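You operate a simulated robot arm through the tools that you are given. There is no shell and no other tool. Be economical: measure what you need, move in short steps, check, and stop when the job is done.

You are at the controls of a simulated robot arm. One attempt, no reset.

TASK
Put one of the bead tubs from the counter top on the counter end. Open the left glass drawer, fetch the blue clip from there and set it in the sk pickup, then shut the drawer. Put the green roll on the shelf under the window table. Take the yellow computer and leave it on the lower shelf of the long bench. Fetch the blue disc and set it on top of the regulator. Put the silver cone on the middle shelf under the repair bench away on the top of the repair bench. Open the weights drawer, put the blue weight from the inside of the weights drawer on the green book, then shut the drawer. Stack the black gauge that says "Norquell" from the teal mat on top of the black gauge labelled "Yelverfin". Put the measuring cup in the rinse tank. The order is free. Set down upright: measuring cup.
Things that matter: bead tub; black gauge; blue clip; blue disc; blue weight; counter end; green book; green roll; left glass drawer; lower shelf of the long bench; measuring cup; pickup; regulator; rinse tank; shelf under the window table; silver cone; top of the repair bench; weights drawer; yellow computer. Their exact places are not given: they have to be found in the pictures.

Only the result counts: the job must be done as asked and must still hold three seconds after the hand-in. Knocking over, shifting, dropping, spilling or breaking anything else fails it.

THE ROBOT
A 7-joint arm with a two-finger parallel gripper on a trunk, on a base that drives. Base frame: it is fixed to the floor where the robot stands at the start and does not move with it; the origin is under the middle of the robot, x ahead of it, y to its left, z up; the surface under the hand at the start is at about z = 87. Lengths are in cm, angles in rad, forces in N, time in s.
With the tool pointing down near the work surface it reaches from about 28 to 64 cm from the robot's upright axis, wherever it stands. Its first joint turns from -2.897 to 2.897 rad. Places, roughly: bead tub (6x6x6 cm) [40, 10, 90]; black gauge [-375, -225, 75]; blue clip (9x4x2 cm) [40, -10, 70]; blue disc (5x5x2 cm) [-390, -70, 90]; blue weight [-275, 175, 75]; counter end [50, -250, 90]; green book [50, 200, 100]; green roll (15x6x6 cm) [40, -40, 90]; left glass drawer [50, 0, 60]; lower shelf of the long bench [-240, 200, 30]; measuring cup [-200, -125, 100]; pickup (21x15 cm) [-44, 180, 84]; regulator [75, -175, 125]; rinse tank [-250, 200, 70]; shelf under the window table [-400, -240, 30]; silver cone (4x4x3 cm) [-390, -120, 40]; top of the repair bench [-390, -30, 90]; weights drawer [-290, 190, 70]; yellow computer [-375, -25, 100]. Payload 1.57 kg.
Tool frame: the origin (TCP) lies between the finger pads and is the grasp point; the fingertips stand 3 cm ahead of it; z points along the fingers, y is the line along which they close. The gripper opens to 8 cm. The fingers are 1.7 cm wide and 1.2 cm thick; the gripper's body (4 by 8.2 cm) begins 8 cm behind the TCP.
Orientation is told as [roll, pitch, yaw] about the base's x, y, z axes, in that order, counted from this pose: with the fingers straight down and closing along the base's y, the tool's x points along the base's -x, its y along +y and its z along -z.

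THE INTERFACE
- The arm moves only by the tool step_arm. Its argument "steps" is a list of rows, each a list of 3 entries, a list of its own where there are three numbers: the shift along the base's x, y, z in cm, then the turn, a rotation vector about the base's x, y, z in rad, then the opening in per cent of the stroke, from 0 (shut) to 100 (fully open). In form: [[[dx, dy, dz], [wx, wy, wz], hand], ...]. A call has 1 to 10 rows; each row shifts and turns the commanded pose from where the row before left it. Each row takes 0.2 s and may step no farther than 5 cm and 0.15 rad from the row before; otherwise, or with a gripper value out of range, the whole call is refused. A pose out of reach is approached as far as the arm can. The call stops where the force on the tool passes 40 N (or 10 N more than at its start, if that is more) or the arm is blocked; 0.2 s more then pass. Each finger travels about 7.2 cm/s and halts on what it meets, pressing with about 29 N; the grip force reading is that of the motor and also rises with nothing between the fingers. The clock runs only during rows and for 0.2 s after the last one: add rows that do not move to give the fingers time. The reply holds the time, the measured pose of the TCP, the force on the tool along the base axes, the opening and the grip force, in the units named above and with some noise, with the torque about the TCP (base axes, N m) and any sound that the robot's microphone picked up, and new pictures: "pictures" is both (left out), scene, wrist or none.
- Cameras (640 x 400 px; columns grow to the right, rows downward): "scene" is now at [22.13, -2.72, 136.89]; the picture's right is [-0.51, -0.86, 0.00], its down [-0.79, 0.47, -0.39] and it looks along [0.34, -0.20, -0.92] (base axes); focal length 214 px, centre (320, 200). "wrist" rides on the gripper at [7.2, -0.7, -12.2] in the tool frame; the picture's right is [0.09, 1.00, 0.00], its down [-0.84, 0.08, -0.54] and it looks along [-0.54, 0.05, 0.84] (tool axes); focal length 238 px, centre (320, 200).
- raise_lower(by): slides the trunk up (or, below 0, down) by that many cm; the arm and the scene camera ride with it, the base frame stays. It gives what a move gives, with no picture.
- drive_base(legs): drives the robot by 1 to 6 legs, each [ahead, left, turn to the left] in cm, cm and rad, along the robot's own axes; the way and the turn of a leg run together, so that a leg with both is an arc; at most 150 cm and 3.142 rad a leg. The arm and the cameras ride along, it lands a little off, and it stops where it bumps. It gives what a move gives, and a new picture of the scene camera.
- turn_head(pan, tilt): turns the head with the scene camera to pan (to the left, within 1.501 rad either way) and tilt (down, from -0.506 to 1.204), counted from straight ahead of the robot. It gives what a move gives, and a new picture of the scene camera.
- locate(camera, pixels): for up to 12 pixels [column, row] of the newest picture of that camera ("zoom" is the newest enlarged one), the place [x, y, z] in the base frame of the surface seen there, good to about 0.2 cm. No time passes.
- close_up(camera, box): a new picture of the part [left, top, right, bottom] of that camera's present view, enlarged. No time passes.
- finish_job(): hands the job in; it is judged then, once.

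Work in short steps. Measure before you move; look again where a grasp or a placing could have gone wrong, and mend it. You have 364 turns and 360 pictures in all, those below and enlarged ones among them. Open the gripper and draw the arm clear of the work before you hand the job in, unless the task says otherwise.

The tools are called after ">>>" as name(argument=value, ...) on one line, values as JSON. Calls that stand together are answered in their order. step_arm: Moves the arm, as the interface text tells. Its arguments: {"type":"object","properties":{"steps":{"type":"array","items":{"type":"array"}},"pictures":{"type":"string","enum":["both","scene","wrist","none"]}},"required":["steps"]} The other tools are called the same way: raise_lower (by) slides the trunk up or down; drive_base (legs) drives the base; turn_head (pan, tilt) turns the head that bears the scene camera; locate (camera, pixels) gives the place of the surface under pixels of a picture; close_up (camera, box) takes an enlarged picture of a part of a camera's view; finish_job () hands the job in.

At the start:

```text
clock: 0.0
ee_pos: [42.35, -7.3, 114.29]
tool_rot: [0.0, 0.0, -0.001]
wrist_force: [-0.5, 0.9, -0.8]
moment: [-0.01, 0.03, 0.02]
grip_width: 8.0
finger_force: 0.0
trunk travel left (down, up): [-62.5, 36.5]
robot x, y, heading: [-0.14, -0.21, -0.003]
head pan, tilt: [-0.539, 1.166]
```

scene: 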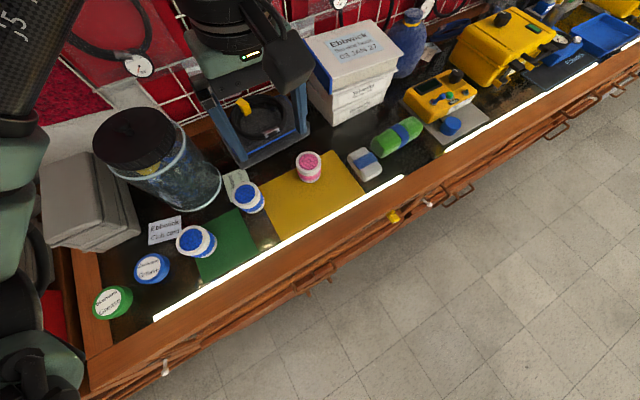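
wrist: 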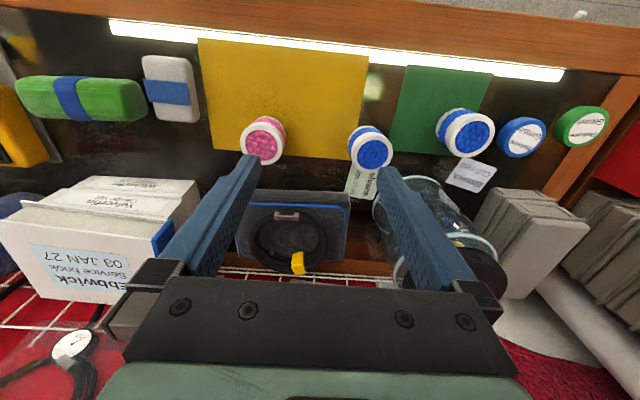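

The pictures show the counter with bead tubs (pink at 308,167; blue at 247,198; 196,242), and the green roll at (397,137). I look around with the head first.

>>> turn_head(pan=0.0, tilt=0.9)

>>> turn_head(pan=-1.2, tilt=0.4)

>>> turn_head(pan=1.3, tilt=0.4)

```text
clock: 1.0
ee_pos: [42.25, -7.34, 114.22]
tool_rot: [-0.001, -0.001, 0.0]
wrist_force: [-0.9, -0.2, 0.1]
moment: [0.01, 0.03, -0.01]
grip_width: 7.99
finger_force: 0.0
trunk travel left (down, up): [-62.5, 36.5]
robot x, y, heading: [0.08, -0.12, -0.001]
head pan, tilt: [0.0, 0.901]
```

scene: 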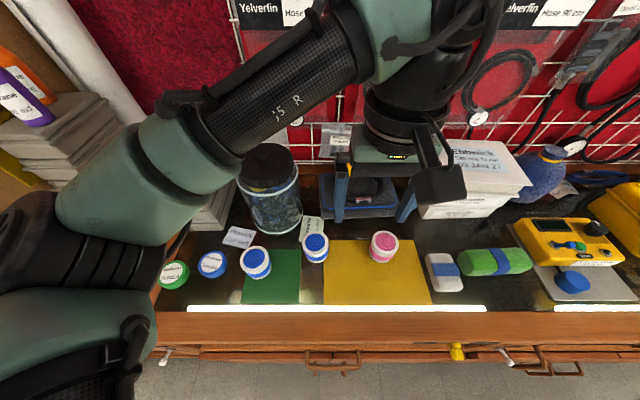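

```text
clock: 2.4
ee_pos: [42.35, -7.24, 114.29]
tool_rot: [0.0, 0.0, -0.001]
wrist_force: [-0.8, 0.4, -0.2]
moment: [0.0, 0.01, 0.01]
grip_width: 8.0
finger_force: 0.0
trunk travel left (down, up): [-62.5, 36.5]
robot x, y, heading: [0.09, -0.26, -0.004]
head pan, tilt: [-1.201, 0.4]
```

scene: 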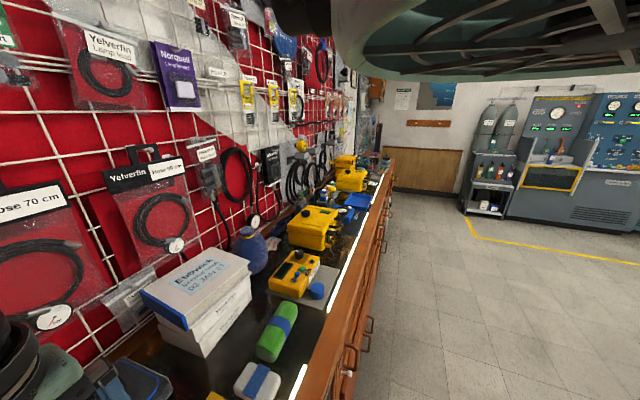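

```text
clock: 4.6
ee_pos: [42.4, -7.4, 114.29]
tool_rot: [0.0, -0.001, 0.0]
wrist_force: [-0.2, 0.3, 0.0]
moment: [-0.01, 0.02, 0.0]
grip_width: 8.0
finger_force: 0.0
trunk travel left (down, up): [-62.5, 36.5]
robot x, y, heading: [-0.01, -0.09, 0.004]
head pan, tilt: [1.3, 0.4]
```

scene: 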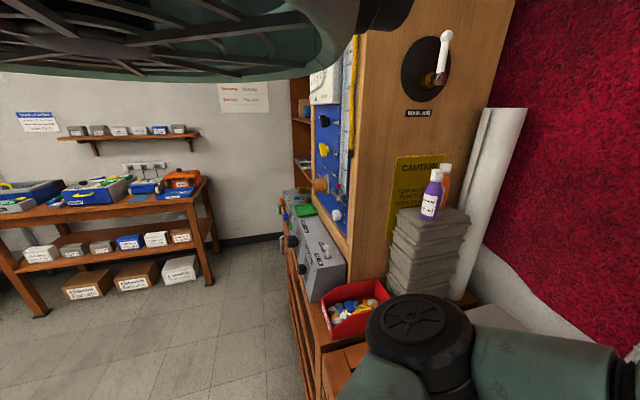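

Next I look at the counter closely to tell the tubs apart, and at the far counter end.

>>> turn_head(pan=0.0, tilt=1.0)

>>> close_up(camera="scene", box=[140, 180, 460, 380])

>>> locate(camera="zoom", pixels=[[70, 140], [150, 120], [235, 115], [355, 80], [490, 80], [190, 85], [600, 120], [300, 345]])

```text
clock: 6.1
ee_pos: [42.33, -7.3, 114.17]
tool_rot: [-0.001, 0.001, 0.001]
wrist_force: [0.0, 0.1, 0.0]
moment: [-0.02, -0.04, 0.02]
grip_width: 8.03
finger_force: 0.0
trunk travel left (down, up): [-62.5, 36.5]
robot x, y, heading: [0.11, 0.04, 0.003]
head pan, tilt: [0.0, 1.0]
```

scene: 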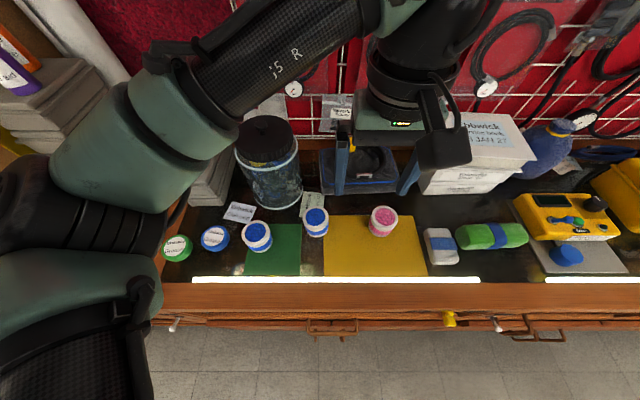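

```text
2.00 times, centred on (300, 280) of scene
```

zoom: 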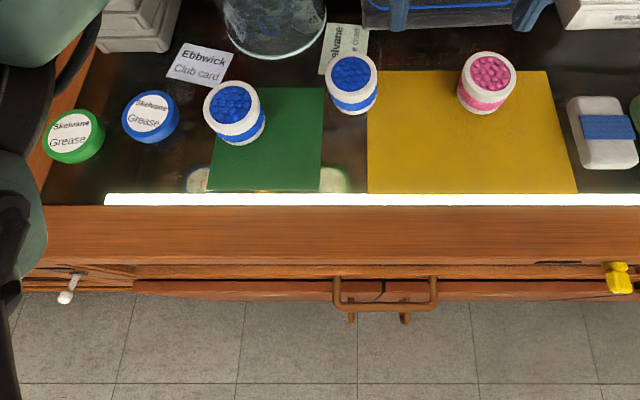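

```text
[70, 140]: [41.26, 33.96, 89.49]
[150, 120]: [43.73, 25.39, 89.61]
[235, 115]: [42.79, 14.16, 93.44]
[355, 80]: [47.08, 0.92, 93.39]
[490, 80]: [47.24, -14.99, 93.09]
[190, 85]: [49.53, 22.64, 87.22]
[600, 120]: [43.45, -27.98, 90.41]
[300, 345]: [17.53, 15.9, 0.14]
```

The open tubs with beads are at zoom (235,105), (350,80) and (490,80). I'll take the pink one and measure its rim.

>>> close_up(camera="scene", box=[330, 180, 458, 260])

>>> locate(camera="zoom", pixels=[[270, 140], [270, 200], [205, 150], [335, 165], [268, 280], [200, 270]])

```text
5.00 times, centred on (394, 220) of scene
```

zoom: 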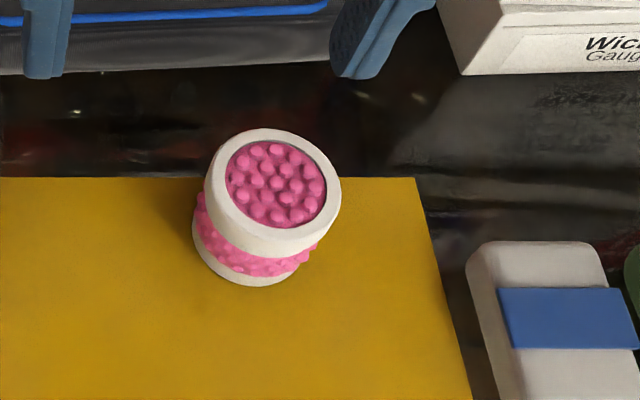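

```text
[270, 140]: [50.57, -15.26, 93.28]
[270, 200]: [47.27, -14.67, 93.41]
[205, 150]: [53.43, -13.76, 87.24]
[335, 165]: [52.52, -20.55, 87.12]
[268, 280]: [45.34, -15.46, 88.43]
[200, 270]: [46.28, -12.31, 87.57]
```

The pink tub stands at about (48.0, -15.1), z 87.2–93.3. I move above it with the gripper open.

>>> step_arm(steps=[[[2.8, -4, 0], [0, 0, 0], 100], [[2.8, -3.8, 0], [0, 0, 0], 100], [[0, 0, -5], [0, 0, 0], 100], [[0, 0, -5], [0, 0, 0], 100], [[0, 0, 0], [0, 0, 0], 100]])

```text
clock: 7.3
ee_pos: [47.77, -15.09, 104.42]
tool_rot: [-0.001, 0.0, 0.001]
wrist_force: [0.4, 0.0, 0.4]
moment: [-0.01, -0.01, 0.0]
grip_width: 8.0
finger_force: 0.1
trunk travel left (down, up): [-62.5, 36.5]
robot x, y, heading: [0.12, 0.44, -0.003]
head pan, tilt: [0.0, 1.0]
```

scene: 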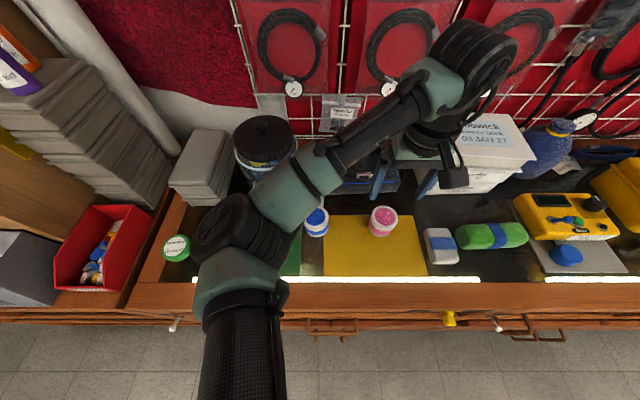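
wrist: 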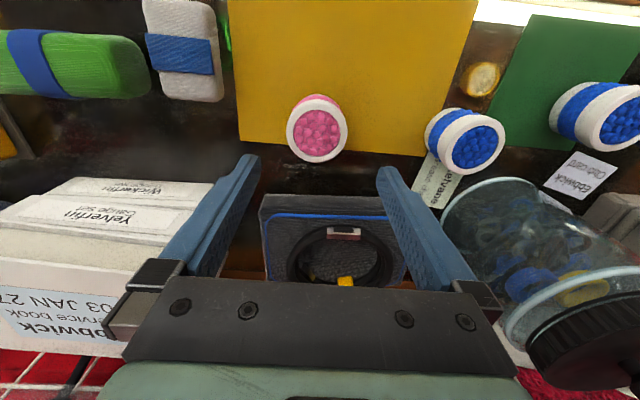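

The tub is centred between the fingers in the wrist view (318,130). I descend to z≈90.3 and grip.

>>> step_arm(steps=[[[0.2, 0, -5], [0, 0, 0], 100], [[0, 0, -5], [0, 0, 0], 100], [[0, 0, -4], [0, 0, 0], 100], [[0, 0, 0], [0, 0, 0], 100], [[0, 0, 0], [0, 0, 0], 30], [[0, 0, 0], [0, 0, 0], 30], [[0, 0, 0], [0, 0, 0], 30]])

```text
clock: 8.9
ee_pos: [47.97, -14.83, 90.35]
tool_rot: [0.001, -0.004, 0.002]
wrist_force: [4.5, 4.2, 25.2]
moment: [0.65, 0.06, -0.2]
grip_width: 5.87
finger_force: 29.2
trunk travel left (down, up): [-62.5, 36.5]
robot x, y, heading: [-0.03, -0.09, -0.001]
head pan, tilt: [0.0, 1.0]
```

scene: 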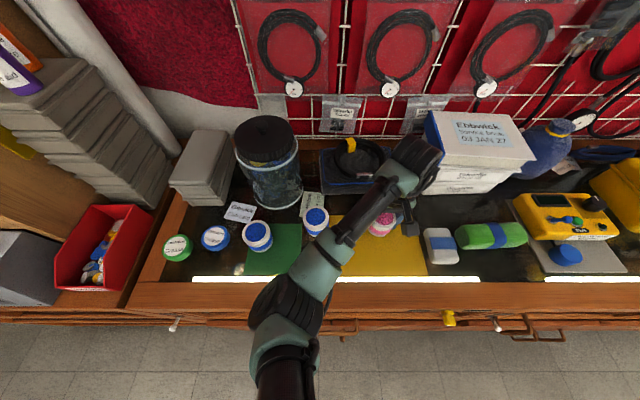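
wrist: 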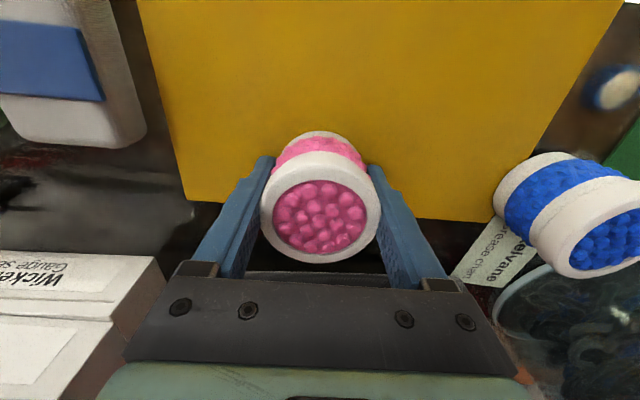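

Gripped at 5.87 cm (fingertips just touched the mat). I lift and then pull back.

>>> step_arm(steps=[[[0, 0, 4], [0, 0, 0], 30], [[0, 0, 5], [0, 0, 0], 30], [[0, 0, 5], [0, 0, 0], 30], [[0, 0, 5], [0, 0, 0], 30], [[-4, 0, 4], [0, 0, 0], 30], [[-4, 2, 0], [0, 0, 0], 30], [[-4, 3, 0], [0, 0, 0], 30]])

>>> turn_head(pan=-1.0, tilt=0.5)

```text
refused: row 5 steps farther than a row can; nothing moved
```

```text
clock: 10.2
ee_pos: [47.9, -14.92, 90.32]
tool_rot: [-0.001, -0.006, 0.003]
wrist_force: [8.4, 4.3, 29.7]
moment: [0.8, -0.13, -0.08]
grip_width: 5.82
finger_force: 29.4
trunk travel left (down, up): [-62.5, 36.5]
robot x, y, heading: [-0.04, 0.34, -0.002]
head pan, tilt: [-1.0, 0.499]
```

scene: 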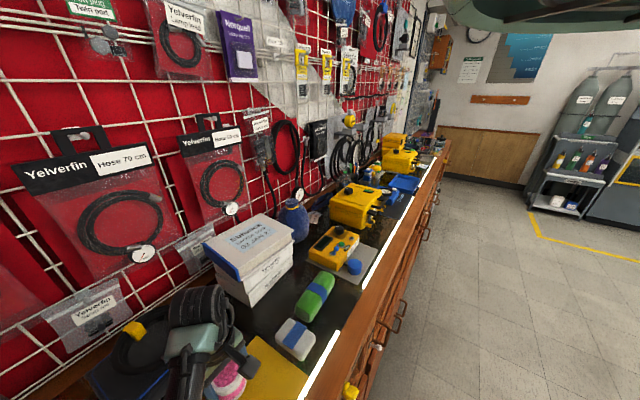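

One row was too long (refused); I repeat the lift in 5 cm steps.

>>> step_arm(steps=[[[0, 0, 4], [0, 0, 0], 30], [[0, 0, 5], [0, 0, 0], 30], [[0, 0, 5], [0, 0, 0], 30], [[0, 0, 5], [0, 0, 0], 30], [[-4, 0, 2], [0, 0, 0], 30], [[-4, 2, 0], [0, 0, 0], 30], [[-4, 2.9, 0], [0, 0, 0], 30]], pictures="wrist")

>>> close_up(camera="scene", box=[320, 100, 480, 200])

```text
clock: 11.8
ee_pos: [35.98, -10.24, 111.18]
tool_rot: [0.0, 0.0, 0.001]
wrist_force: [-0.4, -0.4, -1.0]
moment: [-0.01, 0.01, 0.01]
grip_width: 5.85
finger_force: 29.4
trunk travel left (down, up): [-62.5, 36.5]
robot x, y, heading: [-0.32, -0.25, -0.002]
head pan, tilt: [-1.0, 0.499]
```

wrist: 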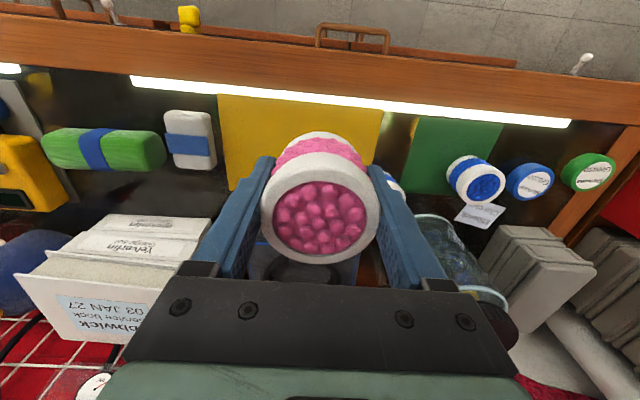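

```text
4.00 times, centred on (400, 150) of scene
```

zoom: 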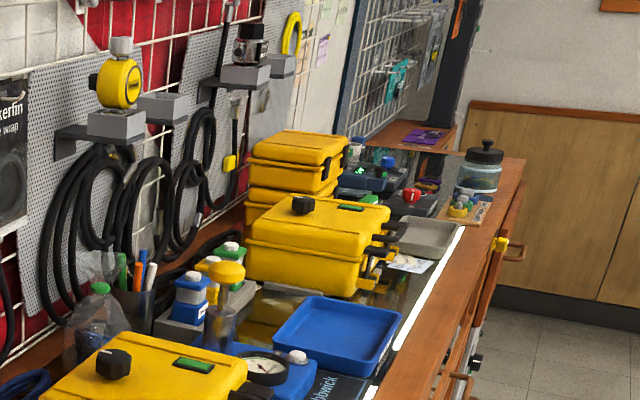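

The tub is held. I raise the trunk for clearance over the cases and drive right toward the counter end.

>>> raise_lower(by=15)

>>> drive_base(legs=[[-8, 0, 0], [0, -120, 0]])

```text
clock: 13.5
ee_pos: [36.13, -10.32, 126.23]
tool_rot: [-0.001, 0.002, 0.001]
wrist_force: [-0.3, 0.9, -0.3]
moment: [0.0, 0.02, 0.01]
grip_width: 5.8
finger_force: 28.7
trunk travel left (down, up): [-77.5, 21.5]
robot x, y, heading: [-0.05, -0.03, -0.003]
head pan, tilt: [-1.0, 0.499]
```

```text
clock: 20.3
ee_pos: [27.73, -130.55, 126.26]
tool_rot: [0.0, 0.001, -0.004]
wrist_force: [0.7, -0.2, -1.2]
moment: [0.04, 0.03, -0.02]
grip_width: 5.81
finger_force: 28.9
trunk travel left (down, up): [-77.5, 21.5]
robot x, y, heading: [-8.28, -119.81, 0.001]
head pan, tilt: [-1.0, 0.499]
```

scene: 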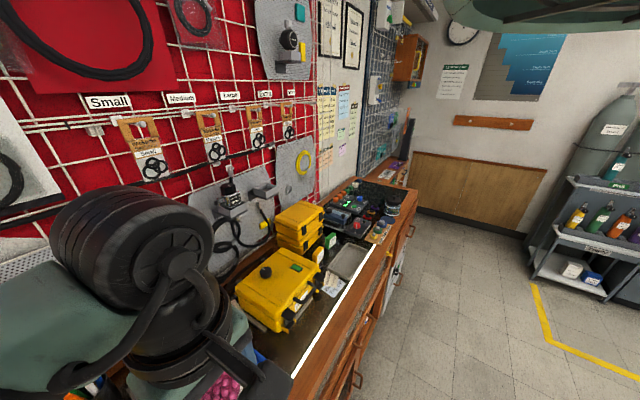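

I look at the counter end and the wall shelves with close-ups from here.

>>> close_up(camera="scene", box=[290, 120, 450, 300])

>>> locate(camera="scene", pixels=[[395, 205], [375, 235], [350, 260], [400, 180], [410, 228], [365, 190]])

>>> turn_head(pan=-0.3, tilt=0.2)

```text
2.22 times, centred on (370, 210) of scene
```

zoom: 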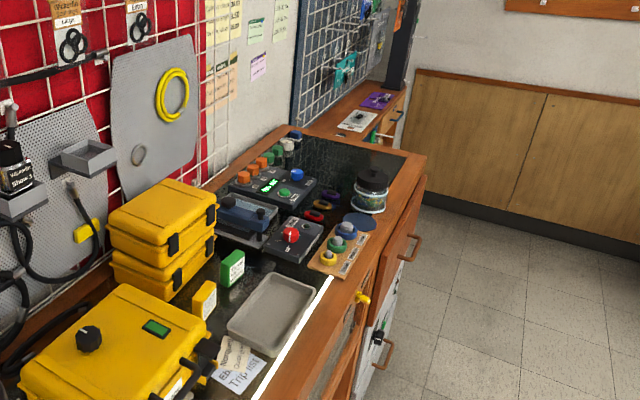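

```text
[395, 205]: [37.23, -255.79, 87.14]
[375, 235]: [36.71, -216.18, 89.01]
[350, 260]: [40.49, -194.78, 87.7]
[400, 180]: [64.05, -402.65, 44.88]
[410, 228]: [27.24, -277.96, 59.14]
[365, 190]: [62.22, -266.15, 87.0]
```

```text
clock: 21.3
ee_pos: [27.8, -130.63, 126.31]
tool_rot: [0.0, 0.0, -0.004]
wrist_force: [0.2, 0.0, -0.6]
moment: [-0.03, 0.03, -0.05]
grip_width: 5.84
finger_force: 29.5
trunk travel left (down, up): [-77.5, 21.5]
robot x, y, heading: [-8.6, -120.11, -0.004]
head pan, tilt: [-0.3, 0.201]
```

scene: 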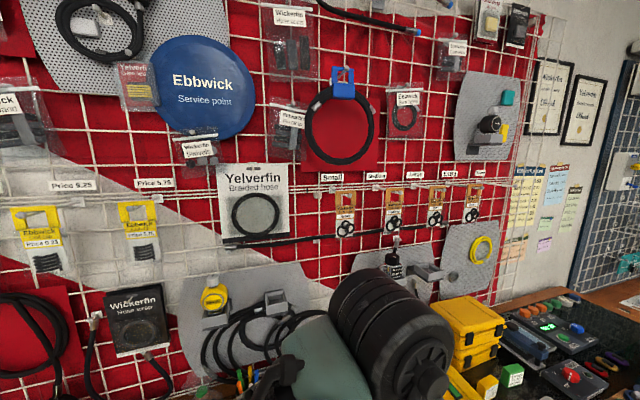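

The counter end lies around y −225 to −275 with free dark glass behind the jar. I drive closer and look down.

>>> drive_base(legs=[[0, -120, 0]])

>>> turn_head(pan=-0.2, tilt=0.9)

```text
clock: 27.4
ee_pos: [28.26, -248.89, 126.13]
tool_rot: [0.0, 0.0, 0.009]
wrist_force: [-0.3, -1.2, -1.7]
moment: [-0.01, -0.02, -0.05]
grip_width: 5.81
finger_force: 29.0
trunk travel left (down, up): [-77.5, 21.5]
robot x, y, heading: [-7.76, -238.99, 0.01]
head pan, tilt: [-0.3, 0.201]
```

scene: 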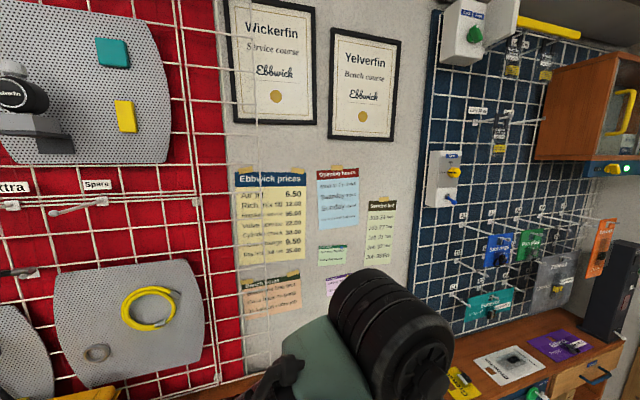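

```text
clock: 28.4
ee_pos: [28.13, -248.88, 126.22]
tool_rot: [-0.001, -0.001, 0.008]
wrist_force: [0.2, 0.1, -1.8]
moment: [-0.03, -0.01, 0.01]
grip_width: 5.82
finger_force: 29.2
trunk travel left (down, up): [-77.5, 21.5]
robot x, y, heading: [-7.54, -238.86, 0.008]
head pan, tilt: [-0.201, 0.901]
```

scene: 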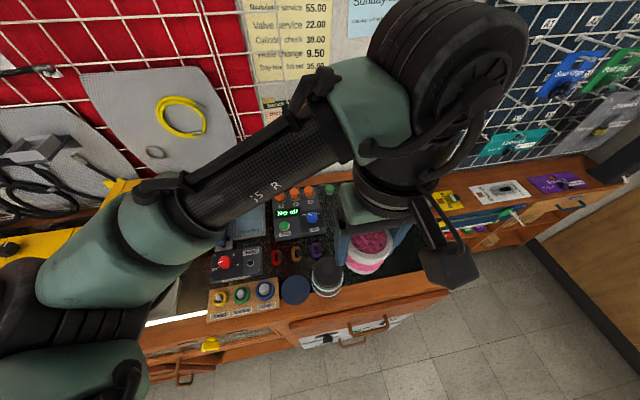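

I locate the free dark glass around the held tub.

>>> locate(camera="scene", pixels=[[405, 262], [340, 225], [325, 255], [300, 210], [420, 270], [340, 285], [330, 262], [296, 285], [335, 240], [410, 250]])

>>> close_up(camera="scene", box=[190, 170, 470, 345])

```text
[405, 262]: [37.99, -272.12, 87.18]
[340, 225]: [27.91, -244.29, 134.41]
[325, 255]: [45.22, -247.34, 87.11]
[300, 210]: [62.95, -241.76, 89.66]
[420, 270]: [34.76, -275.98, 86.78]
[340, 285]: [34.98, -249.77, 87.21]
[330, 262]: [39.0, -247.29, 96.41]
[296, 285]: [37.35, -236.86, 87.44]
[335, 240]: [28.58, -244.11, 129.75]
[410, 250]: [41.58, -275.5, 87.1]
```

```text
2.29 times, centred on (330, 258) of scene
```

zoom: 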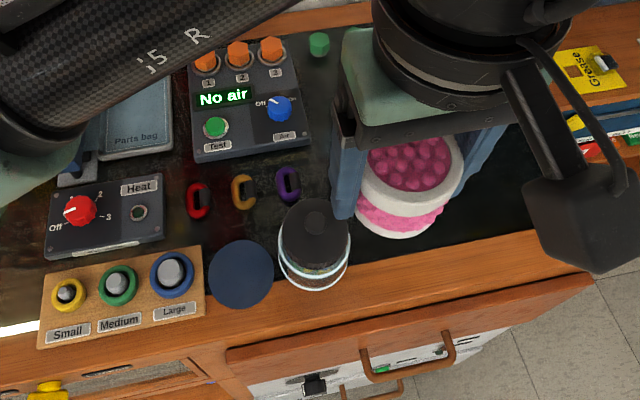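

Free spot at about (47, −264) on the dark glass, clear of the jar at (39,−249). I move the base a bit right/ahead so it's well in reach.

>>> drive_base(legs=[[6, -14, 0]])

>>> turn_head(pan=0.1, tilt=0.9)

```text
clock: 29.8
ee_pos: [34.49, -262.75, 126.27]
tool_rot: [0.0, 0.0, 0.011]
wrist_force: [-0.1, -0.1, -0.9]
moment: [0.0, -0.01, -0.01]
grip_width: 5.81
finger_force: 28.8
trunk travel left (down, up): [-77.5, 21.5]
robot x, y, heading: [-1.72, -252.93, 0.009]
head pan, tilt: [-0.201, 0.901]
```

scene: 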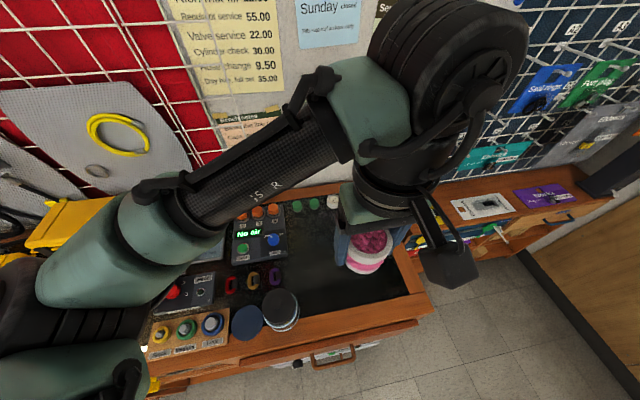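

```text
clock: 30.6
ee_pos: [34.32, -262.65, 126.25]
tool_rot: [0.0, -0.001, 0.011]
wrist_force: [0.4, -0.3, -1.1]
moment: [-0.01, 0.0, -0.04]
grip_width: 5.81
finger_force: 28.7
trunk travel left (down, up): [-77.5, 21.5]
robot x, y, heading: [-1.89, -252.83, 0.012]
head pan, tilt: [0.099, 0.901]
```

scene: 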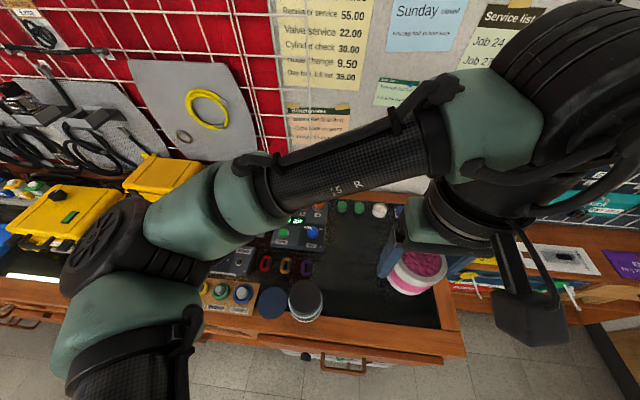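

The dark area (330–435, 230–325) is free. I advance to (46,−263) and descend to just above it.

>>> locate(camera="scene", pixels=[[370, 290], [432, 305], [340, 300], [350, 240], [345, 208]])

>>> step_arm(steps=[[[4, 0, -5], [0, 0, 0], 30], [[4, 0, -5], [0, 0, 0], 30], [[4, 0, -5], [0, 0, 0], 30], [[0, 0, -5], [0, 0, 0], 30], [[0, 0, -5], [0, 0, 0], 30], [[0, 0, -5], [0, 0, 0], 30]])

```text
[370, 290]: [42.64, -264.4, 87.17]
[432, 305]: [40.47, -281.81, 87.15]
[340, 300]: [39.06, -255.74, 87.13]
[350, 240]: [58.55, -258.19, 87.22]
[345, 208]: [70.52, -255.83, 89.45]
```

```text
refused: row 1 steps farther than a row can; nothing moved
```

Row norm must stay within 5 cm; I redo it with smaller combined steps.

>>> step_arm(steps=[[[4, 0, -3], [0, 0, 0], 30], [[4, 0, -3], [0, 0, 0], 30], [[4, 0, -3], [0, 0, 0], 30], [[0, 0, -5], [0, 0, 0], 30], [[0, 0, -5], [0, 0, 0], 30], [[0, 0, -5], [0, 0, 0], 30], [[0, 0, -5], [0, 0, 0], 30], [[0, 0, 0], [0, 0, 0], 30]])

```text
clock: 32.4
ee_pos: [46.35, -262.89, 97.16]
tool_rot: [0.001, 0.0, 0.011]
wrist_force: [1.0, 0.0, -1.8]
moment: [-0.01, 0.0, 0.0]
grip_width: 5.79
finger_force: 29.7
trunk travel left (down, up): [-77.5, 21.5]
robot x, y, heading: [-1.71, -253.33, 0.009]
head pan, tilt: [0.099, 0.901]
```

scene: 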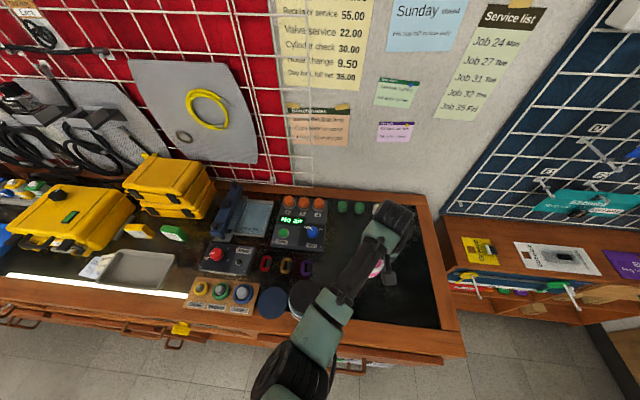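
wrist: 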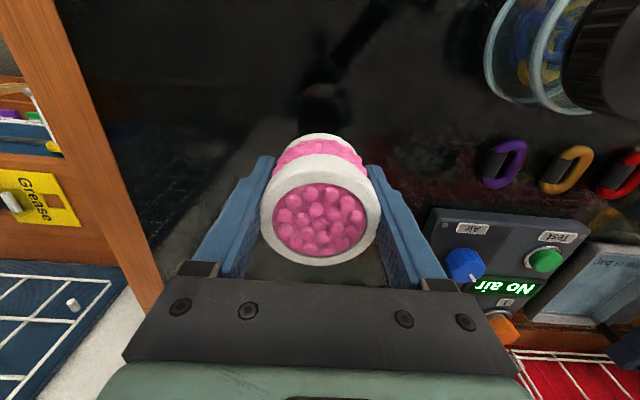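

Clear all round. I lower 6.9 cm and release.

>>> step_arm(steps=[[[0, 0, -4], [0, 0, 0], 30], [[0, 0, -2.3], [0, 0, 0], 30], [[0, 0, -0.5], [0, 0, 0], 30], [[0, 0, 0], [0, 0, 0], 30], [[0, 0, 0], [0, 0, 0], 70], [[0, 0, 0], [0, 0, 0], 100], [[0, 0, 0], [0, 0, 0], 100], [[0, 0, 5], [0, 0, 0], 100], [[0, 0, 5], [0, 0, 0], 100], [[0, 0, 5], [0, 0, 0], 100]])

```text
clock: 34.6
ee_pos: [46.51, -262.41, 105.41]
tool_rot: [0.001, 0.003, 0.009]
wrist_force: [-0.5, -0.4, 0.0]
moment: [0.01, 0.01, 0.0]
grip_width: 7.99
finger_force: 0.0
trunk travel left (down, up): [-77.5, 21.5]
robot x, y, heading: [-1.86, -252.73, 0.011]
head pan, tilt: [0.099, 0.901]
```

scene: 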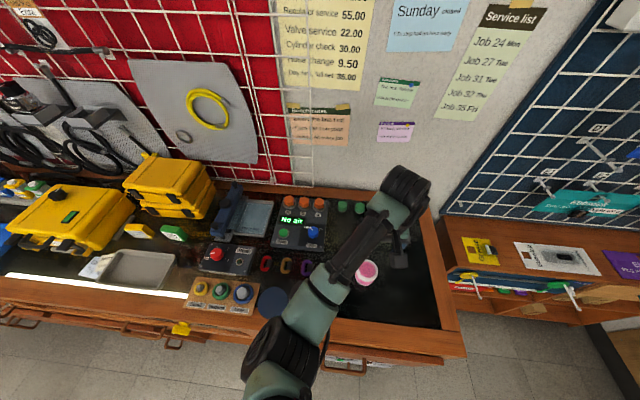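
wrist: 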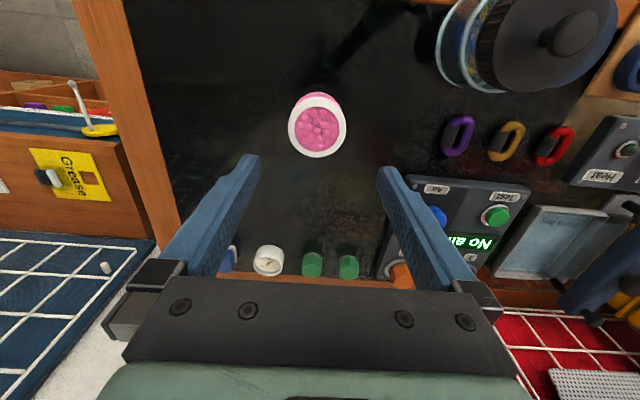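

The tub stands upright on the counter end. I retract the arm and drive back, stopping near y −175 to read the wall shelves for the regulator.

>>> step_arm(steps=[[[0, 0, 5], [0, 0, 0], 100], [[-3, 0, 4], [0, 0, 0], 100], [[-3, 0, 4], [0, 0, 0], 100], [[-5, 0, 0], [0, 0, 0], 100], [[0, 0, 4], [0, 0, 0], 100]], pictures="none")

>>> turn_head(pan=0.3, tilt=0.5)

>>> drive_base(legs=[[-12, 0, 0], [0, 78, 0]])

```text
clock: 35.8
ee_pos: [35.35, -262.81, 122.2]
tool_rot: [0.002, 0.002, 0.011]
wrist_force: [0.0, 0.3, 1.6]
moment: [0.0, 0.04, -0.03]
grip_width: 8.01
finger_force: 0.0
trunk travel left (down, up): [-77.5, 21.5]
robot x, y, heading: [-1.83, -252.76, 0.009]
head pan, tilt: [0.099, 0.901]
```

```text
clock: 36.7
ee_pos: [35.42, -262.73, 122.23]
tool_rot: [0.001, 0.0, 0.012]
wrist_force: [0.8, -0.8, 0.3]
moment: [0.02, 0.04, 0.0]
grip_width: 7.99
finger_force: 0.0
trunk travel left (down, up): [-77.5, 21.5]
robot x, y, heading: [-1.47, -252.95, 0.013]
head pan, tilt: [0.3, 0.499]
```

scene: 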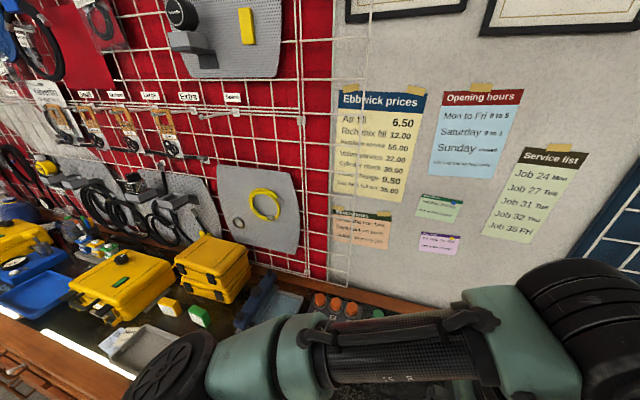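

```text
clock: 41.8
ee_pos: [22.48, -183.5, 122.17]
tool_rot: [0.002, 0.0, 0.017]
wrist_force: [0.3, 1.1, -0.3]
moment: [0.01, 0.02, -0.01]
grip_width: 8.0
finger_force: 0.0
trunk travel left (down, up): [-77.5, 21.5]
robot x, y, heading: [-14.95, -173.71, 0.015]
head pan, tilt: [0.3, 0.499]
```

scene: 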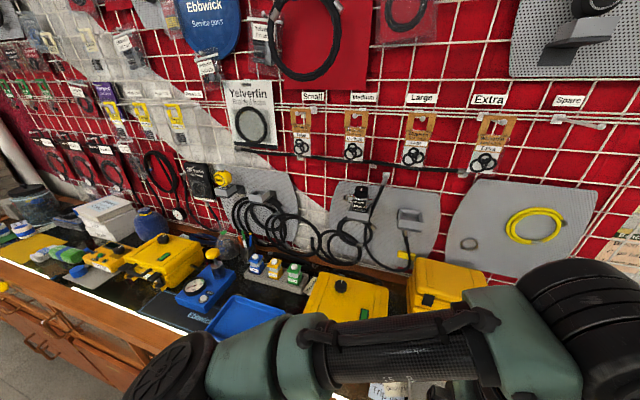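

The device on the middle wall shelf at (360,197) matches y ≈ −175; I zoom on it.

>>> close_up(camera="scene", box=[310, 160, 470, 260])

>>> locate(camera="scene", pixels=[[360, 205], [360, 197], [356, 188], [410, 215], [222, 178], [258, 196]])

>>> close_up(camera="scene", box=[180, 150, 300, 225])

>>> turn_head(pan=-0.2, tilt=0.1)

```text
4.00 times, centred on (390, 210) of scene
```

zoom: 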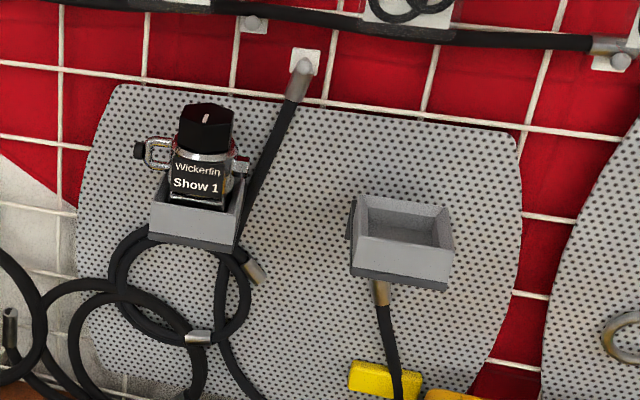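

```text
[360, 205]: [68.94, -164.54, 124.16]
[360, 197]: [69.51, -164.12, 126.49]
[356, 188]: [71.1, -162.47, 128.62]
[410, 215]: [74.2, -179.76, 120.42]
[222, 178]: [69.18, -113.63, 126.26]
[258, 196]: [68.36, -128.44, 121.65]
```

```text
5.33 times, centred on (240, 188) of scene
```

zoom: 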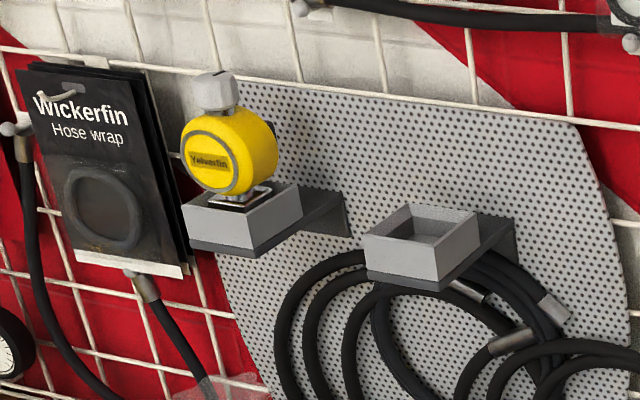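

```text
clock: 42.7
ee_pos: [22.58, -183.53, 122.16]
tool_rot: [0.001, 0.0, 0.018]
wrist_force: [-0.6, -0.6, -0.4]
moment: [-0.01, -0.02, 0.0]
grip_width: 7.97
finger_force: 0.0
trunk travel left (down, up): [-77.5, 21.5]
robot x, y, heading: [-14.65, -173.32, 0.02]
head pan, tilt: [-0.201, 0.099]
```

scene: 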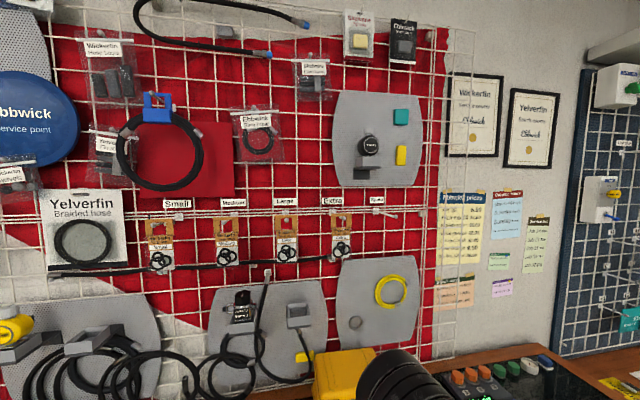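

I check the remaining wall device at (368,146).

>>> locate(camera="scene", pixels=[[368, 146], [242, 297], [298, 310], [15, 328]])

>>> close_up(camera="scene", box=[200, 85, 440, 365])

```text
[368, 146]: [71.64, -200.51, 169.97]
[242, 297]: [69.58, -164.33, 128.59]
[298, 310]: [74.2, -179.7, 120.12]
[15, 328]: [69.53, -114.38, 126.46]
```

```text
1.43 times, centred on (320, 225) of scene
```

zoom: 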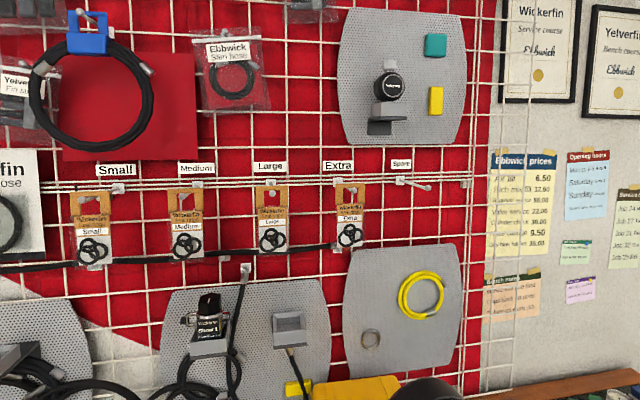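

The regulator is "Wickerfin Show 1" at (70,−164,~129). Now back to the counter drawers, standing further off to see the fronts.

>>> drive_base(legs=[[-45, 0, 0], [0, 80, 0], [0, 88, 0]])

>>> turn_head(pan=0.0, tilt=0.7)

```text
clock: 53.6
ee_pos: [-26.02, -16.85, 122.07]
tool_rot: [-0.001, 0.002, 0.025]
wrist_force: [-0.4, 0.3, 0.2]
moment: [-0.01, 0.05, 0.01]
grip_width: 8.01
finger_force: 0.0
trunk travel left (down, up): [-77.5, 21.5]
robot x, y, heading: [-63.09, -7.37, 0.021]
head pan, tilt: [-0.201, 0.099]
```

scene: 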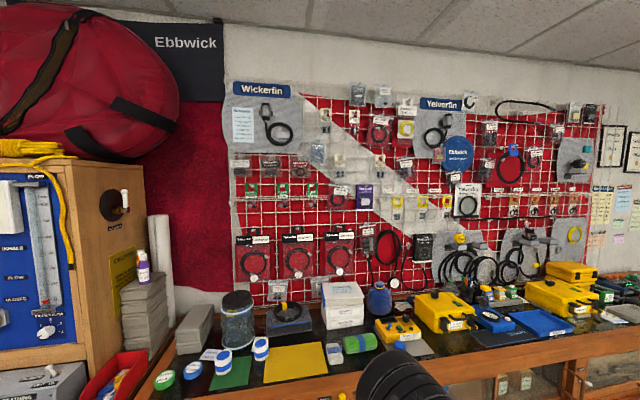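

```text
clock: 54.6
ee_pos: [-25.97, -16.96, 122.2]
tool_rot: [0.001, 0.0, 0.025]
wrist_force: [-0.7, 0.2, 0.2]
moment: [-0.02, -0.02, -0.05]
grip_width: 8.01
finger_force: 0.1
trunk travel left (down, up): [-77.5, 21.5]
robot x, y, heading: [-63.5, -8.13, 0.025]
head pan, tilt: [0.0, 0.7]
```

scene: 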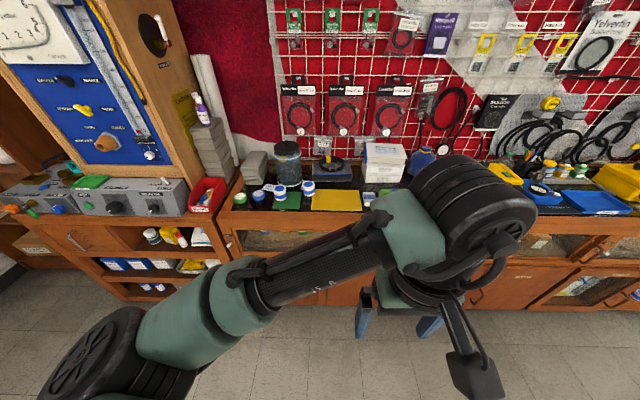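

The arm hides part of the front; I zoom on what is visible.

>>> close_up(camera="scene", box=[200, 190, 640, 320])

>>> locate(camera="scene", pixels=[[240, 215], [250, 240], [300, 245], [345, 210], [500, 240], [540, 245], [300, 295]])

```text
1.45 times, centred on (420, 255) of scene
```

zoom: 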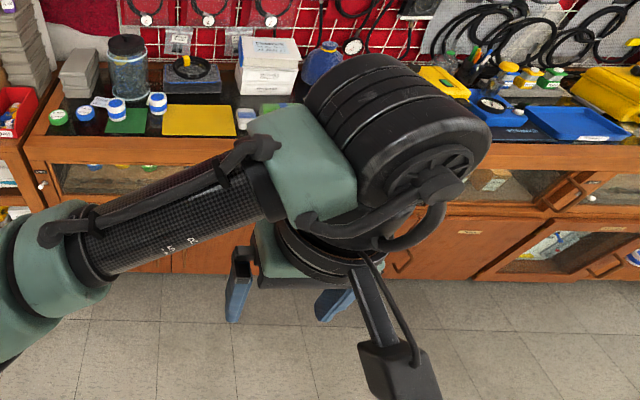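

```text
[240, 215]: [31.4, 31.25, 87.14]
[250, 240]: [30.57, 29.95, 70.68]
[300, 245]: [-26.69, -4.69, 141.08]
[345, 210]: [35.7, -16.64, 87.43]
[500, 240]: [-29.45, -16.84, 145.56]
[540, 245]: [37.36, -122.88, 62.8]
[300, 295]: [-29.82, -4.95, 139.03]
```

I drive left and look to the right to view the drawer fronts past the arm.

>>> drive_base(legs=[[-10, 45, 0]])

>>> turn_head(pan=-0.75, tilt=0.65)

>>> close_up(camera="scene", box=[100, 120, 420, 320])

```text
clock: 57.3
ee_pos: [-36.85, 27.1, 122.22]
tool_rot: [0.001, 0.0, 0.02]
wrist_force: [0.2, 0.1, 0.0]
moment: [0.02, 0.01, 0.01]
grip_width: 8.0
finger_force: 0.0
trunk travel left (down, up): [-77.5, 21.5]
robot x, y, heading: [-74.23, 36.98, 0.02]
head pan, tilt: [0.0, 0.7]
```

scene: 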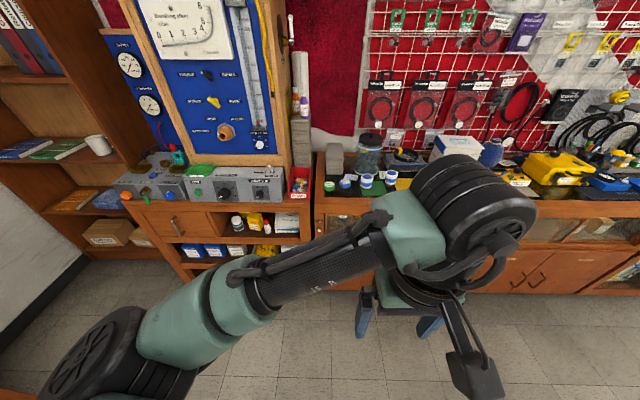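

```text
clock: 58.4
ee_pos: [-36.69, 27.12, 122.23]
tool_rot: [-0.001, -0.002, 0.019]
wrist_force: [0.5, 0.3, 0.1]
moment: [-0.01, 0.0, -0.05]
grip_width: 8.01
finger_force: 0.1
trunk travel left (down, up): [-77.5, 21.5]
robot x, y, heading: [-73.7, 36.83, 0.017]
head pan, tilt: [-0.75, 0.649]
```

scene: 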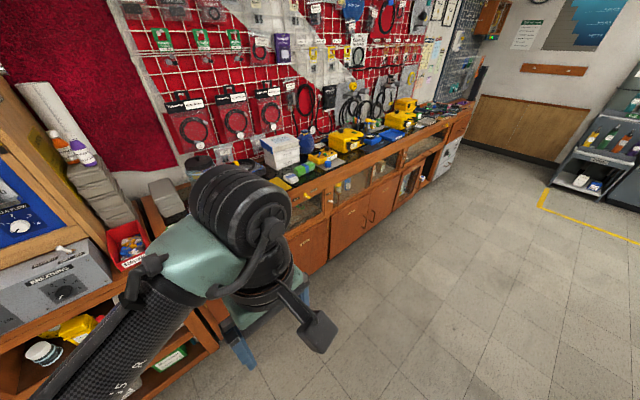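

```text
2.00 times, centred on (260, 220) of scene
```

zoom: 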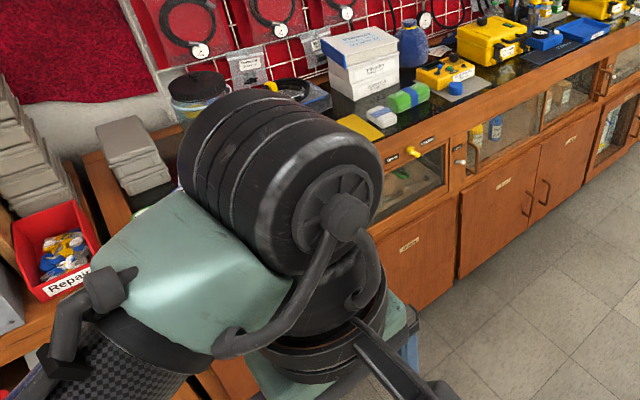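

Glass-fronted drawer left at zoom (415,180) has a yellow knob and a white one; I zoom in on them.

>>> close_up(camera="scene", box=[280, 175, 360, 225])

>>> locate(camera="zoom", pixels=[[210, 230], [390, 250], [290, 200], [200, 320], [330, 150]])

>>> turn_head(pan=0.3, tilt=0.65)

>>> drive_base(legs=[[0, -105, 0]])

```text
8.00 times, centred on (320, 200) of scene
```

zoom: 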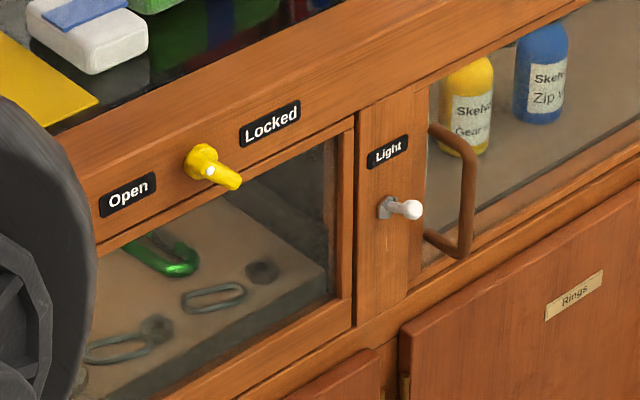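

```text
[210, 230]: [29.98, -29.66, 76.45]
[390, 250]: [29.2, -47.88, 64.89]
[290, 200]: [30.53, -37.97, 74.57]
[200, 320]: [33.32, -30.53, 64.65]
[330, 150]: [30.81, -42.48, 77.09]
```

```text
clock: 59.7
ee_pos: [-36.86, 26.99, 122.14]
tool_rot: [-0.001, 0.0, 0.022]
wrist_force: [0.1, 0.6, -0.3]
moment: [-0.02, 0.02, 0.0]
grip_width: 8.02
finger_force: 0.1
trunk travel left (down, up): [-77.5, 21.5]
robot x, y, heading: [-73.98, 36.88, 0.018]
head pan, tilt: [0.3, 0.649]
```

scene: 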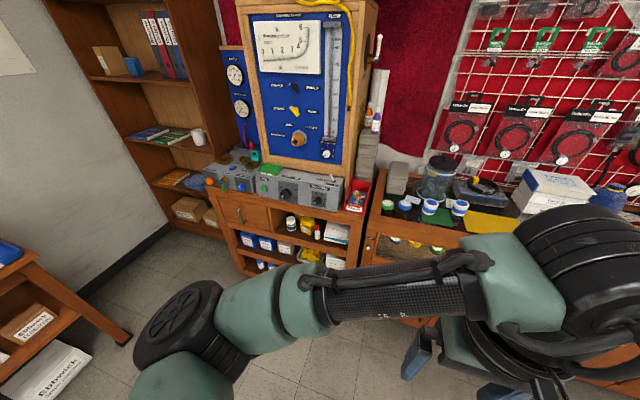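

```text
clock: 65.2
ee_pos: [-33.52, -78.07, 122.23]
tool_rot: [-0.001, 0.0, 0.038]
wrist_force: [0.1, 1.2, -1.0]
moment: [0.01, 0.01, 0.0]
grip_width: 7.99
finger_force: 0.0
trunk travel left (down, up): [-77.5, 21.5]
robot x, y, heading: [-71.16, -69.04, 0.037]
head pan, tilt: [0.3, 0.649]
```

scene: 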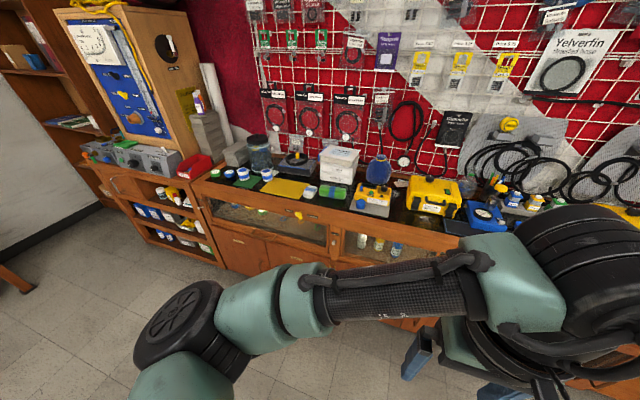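

Now the drawer front is visible at (205–330, 205–245). I zoom in.

>>> close_up(camera="scene", box=[195, 185, 355, 285])

>>> locate(camera="zoom", pixels=[[180, 110], [300, 140], [415, 112], [530, 170], [60, 70], [540, 260], [250, 160]])

>>> close_up(camera="scene", box=[270, 195, 350, 245])

```text
4.00 times, centred on (275, 235) of scene
```

zoom: 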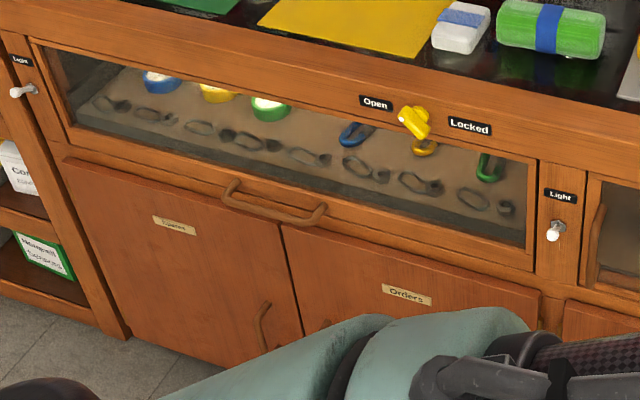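

```text
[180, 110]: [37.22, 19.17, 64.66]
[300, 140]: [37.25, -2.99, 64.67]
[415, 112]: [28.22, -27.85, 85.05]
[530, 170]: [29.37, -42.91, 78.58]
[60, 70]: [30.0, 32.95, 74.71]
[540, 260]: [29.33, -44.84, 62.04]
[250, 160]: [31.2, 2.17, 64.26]
```

```text
8.00 times, centred on (310, 220) of scene
```

zoom: 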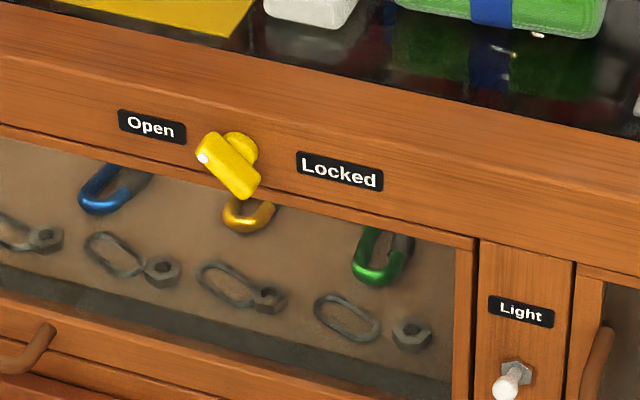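

I measure the handle from this view and the knob points.

>>> close_up(camera="scene", box=[235, 215, 299, 255])

>>> locate(camera="scene", pixels=[[252, 233], [263, 238], [274, 240], [276, 237], [295, 211], [301, 217], [280, 218], [213, 207]])

```text
10.00 times, centred on (267, 235) of scene
```

zoom: 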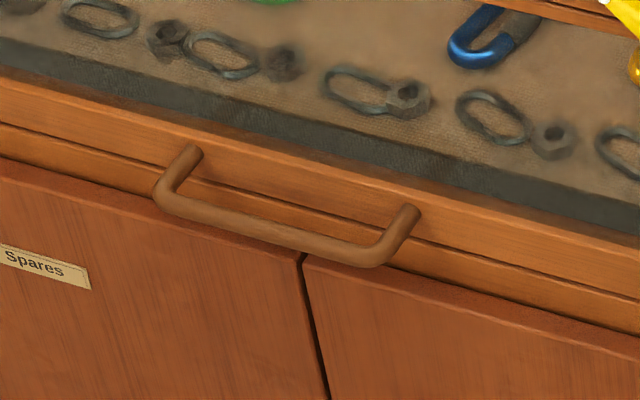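

```text
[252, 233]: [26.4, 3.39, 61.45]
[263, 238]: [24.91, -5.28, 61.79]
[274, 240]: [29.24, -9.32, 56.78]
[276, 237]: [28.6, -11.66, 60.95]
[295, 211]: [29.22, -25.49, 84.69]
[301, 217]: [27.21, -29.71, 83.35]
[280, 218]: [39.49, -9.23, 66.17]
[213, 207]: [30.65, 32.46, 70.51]
```

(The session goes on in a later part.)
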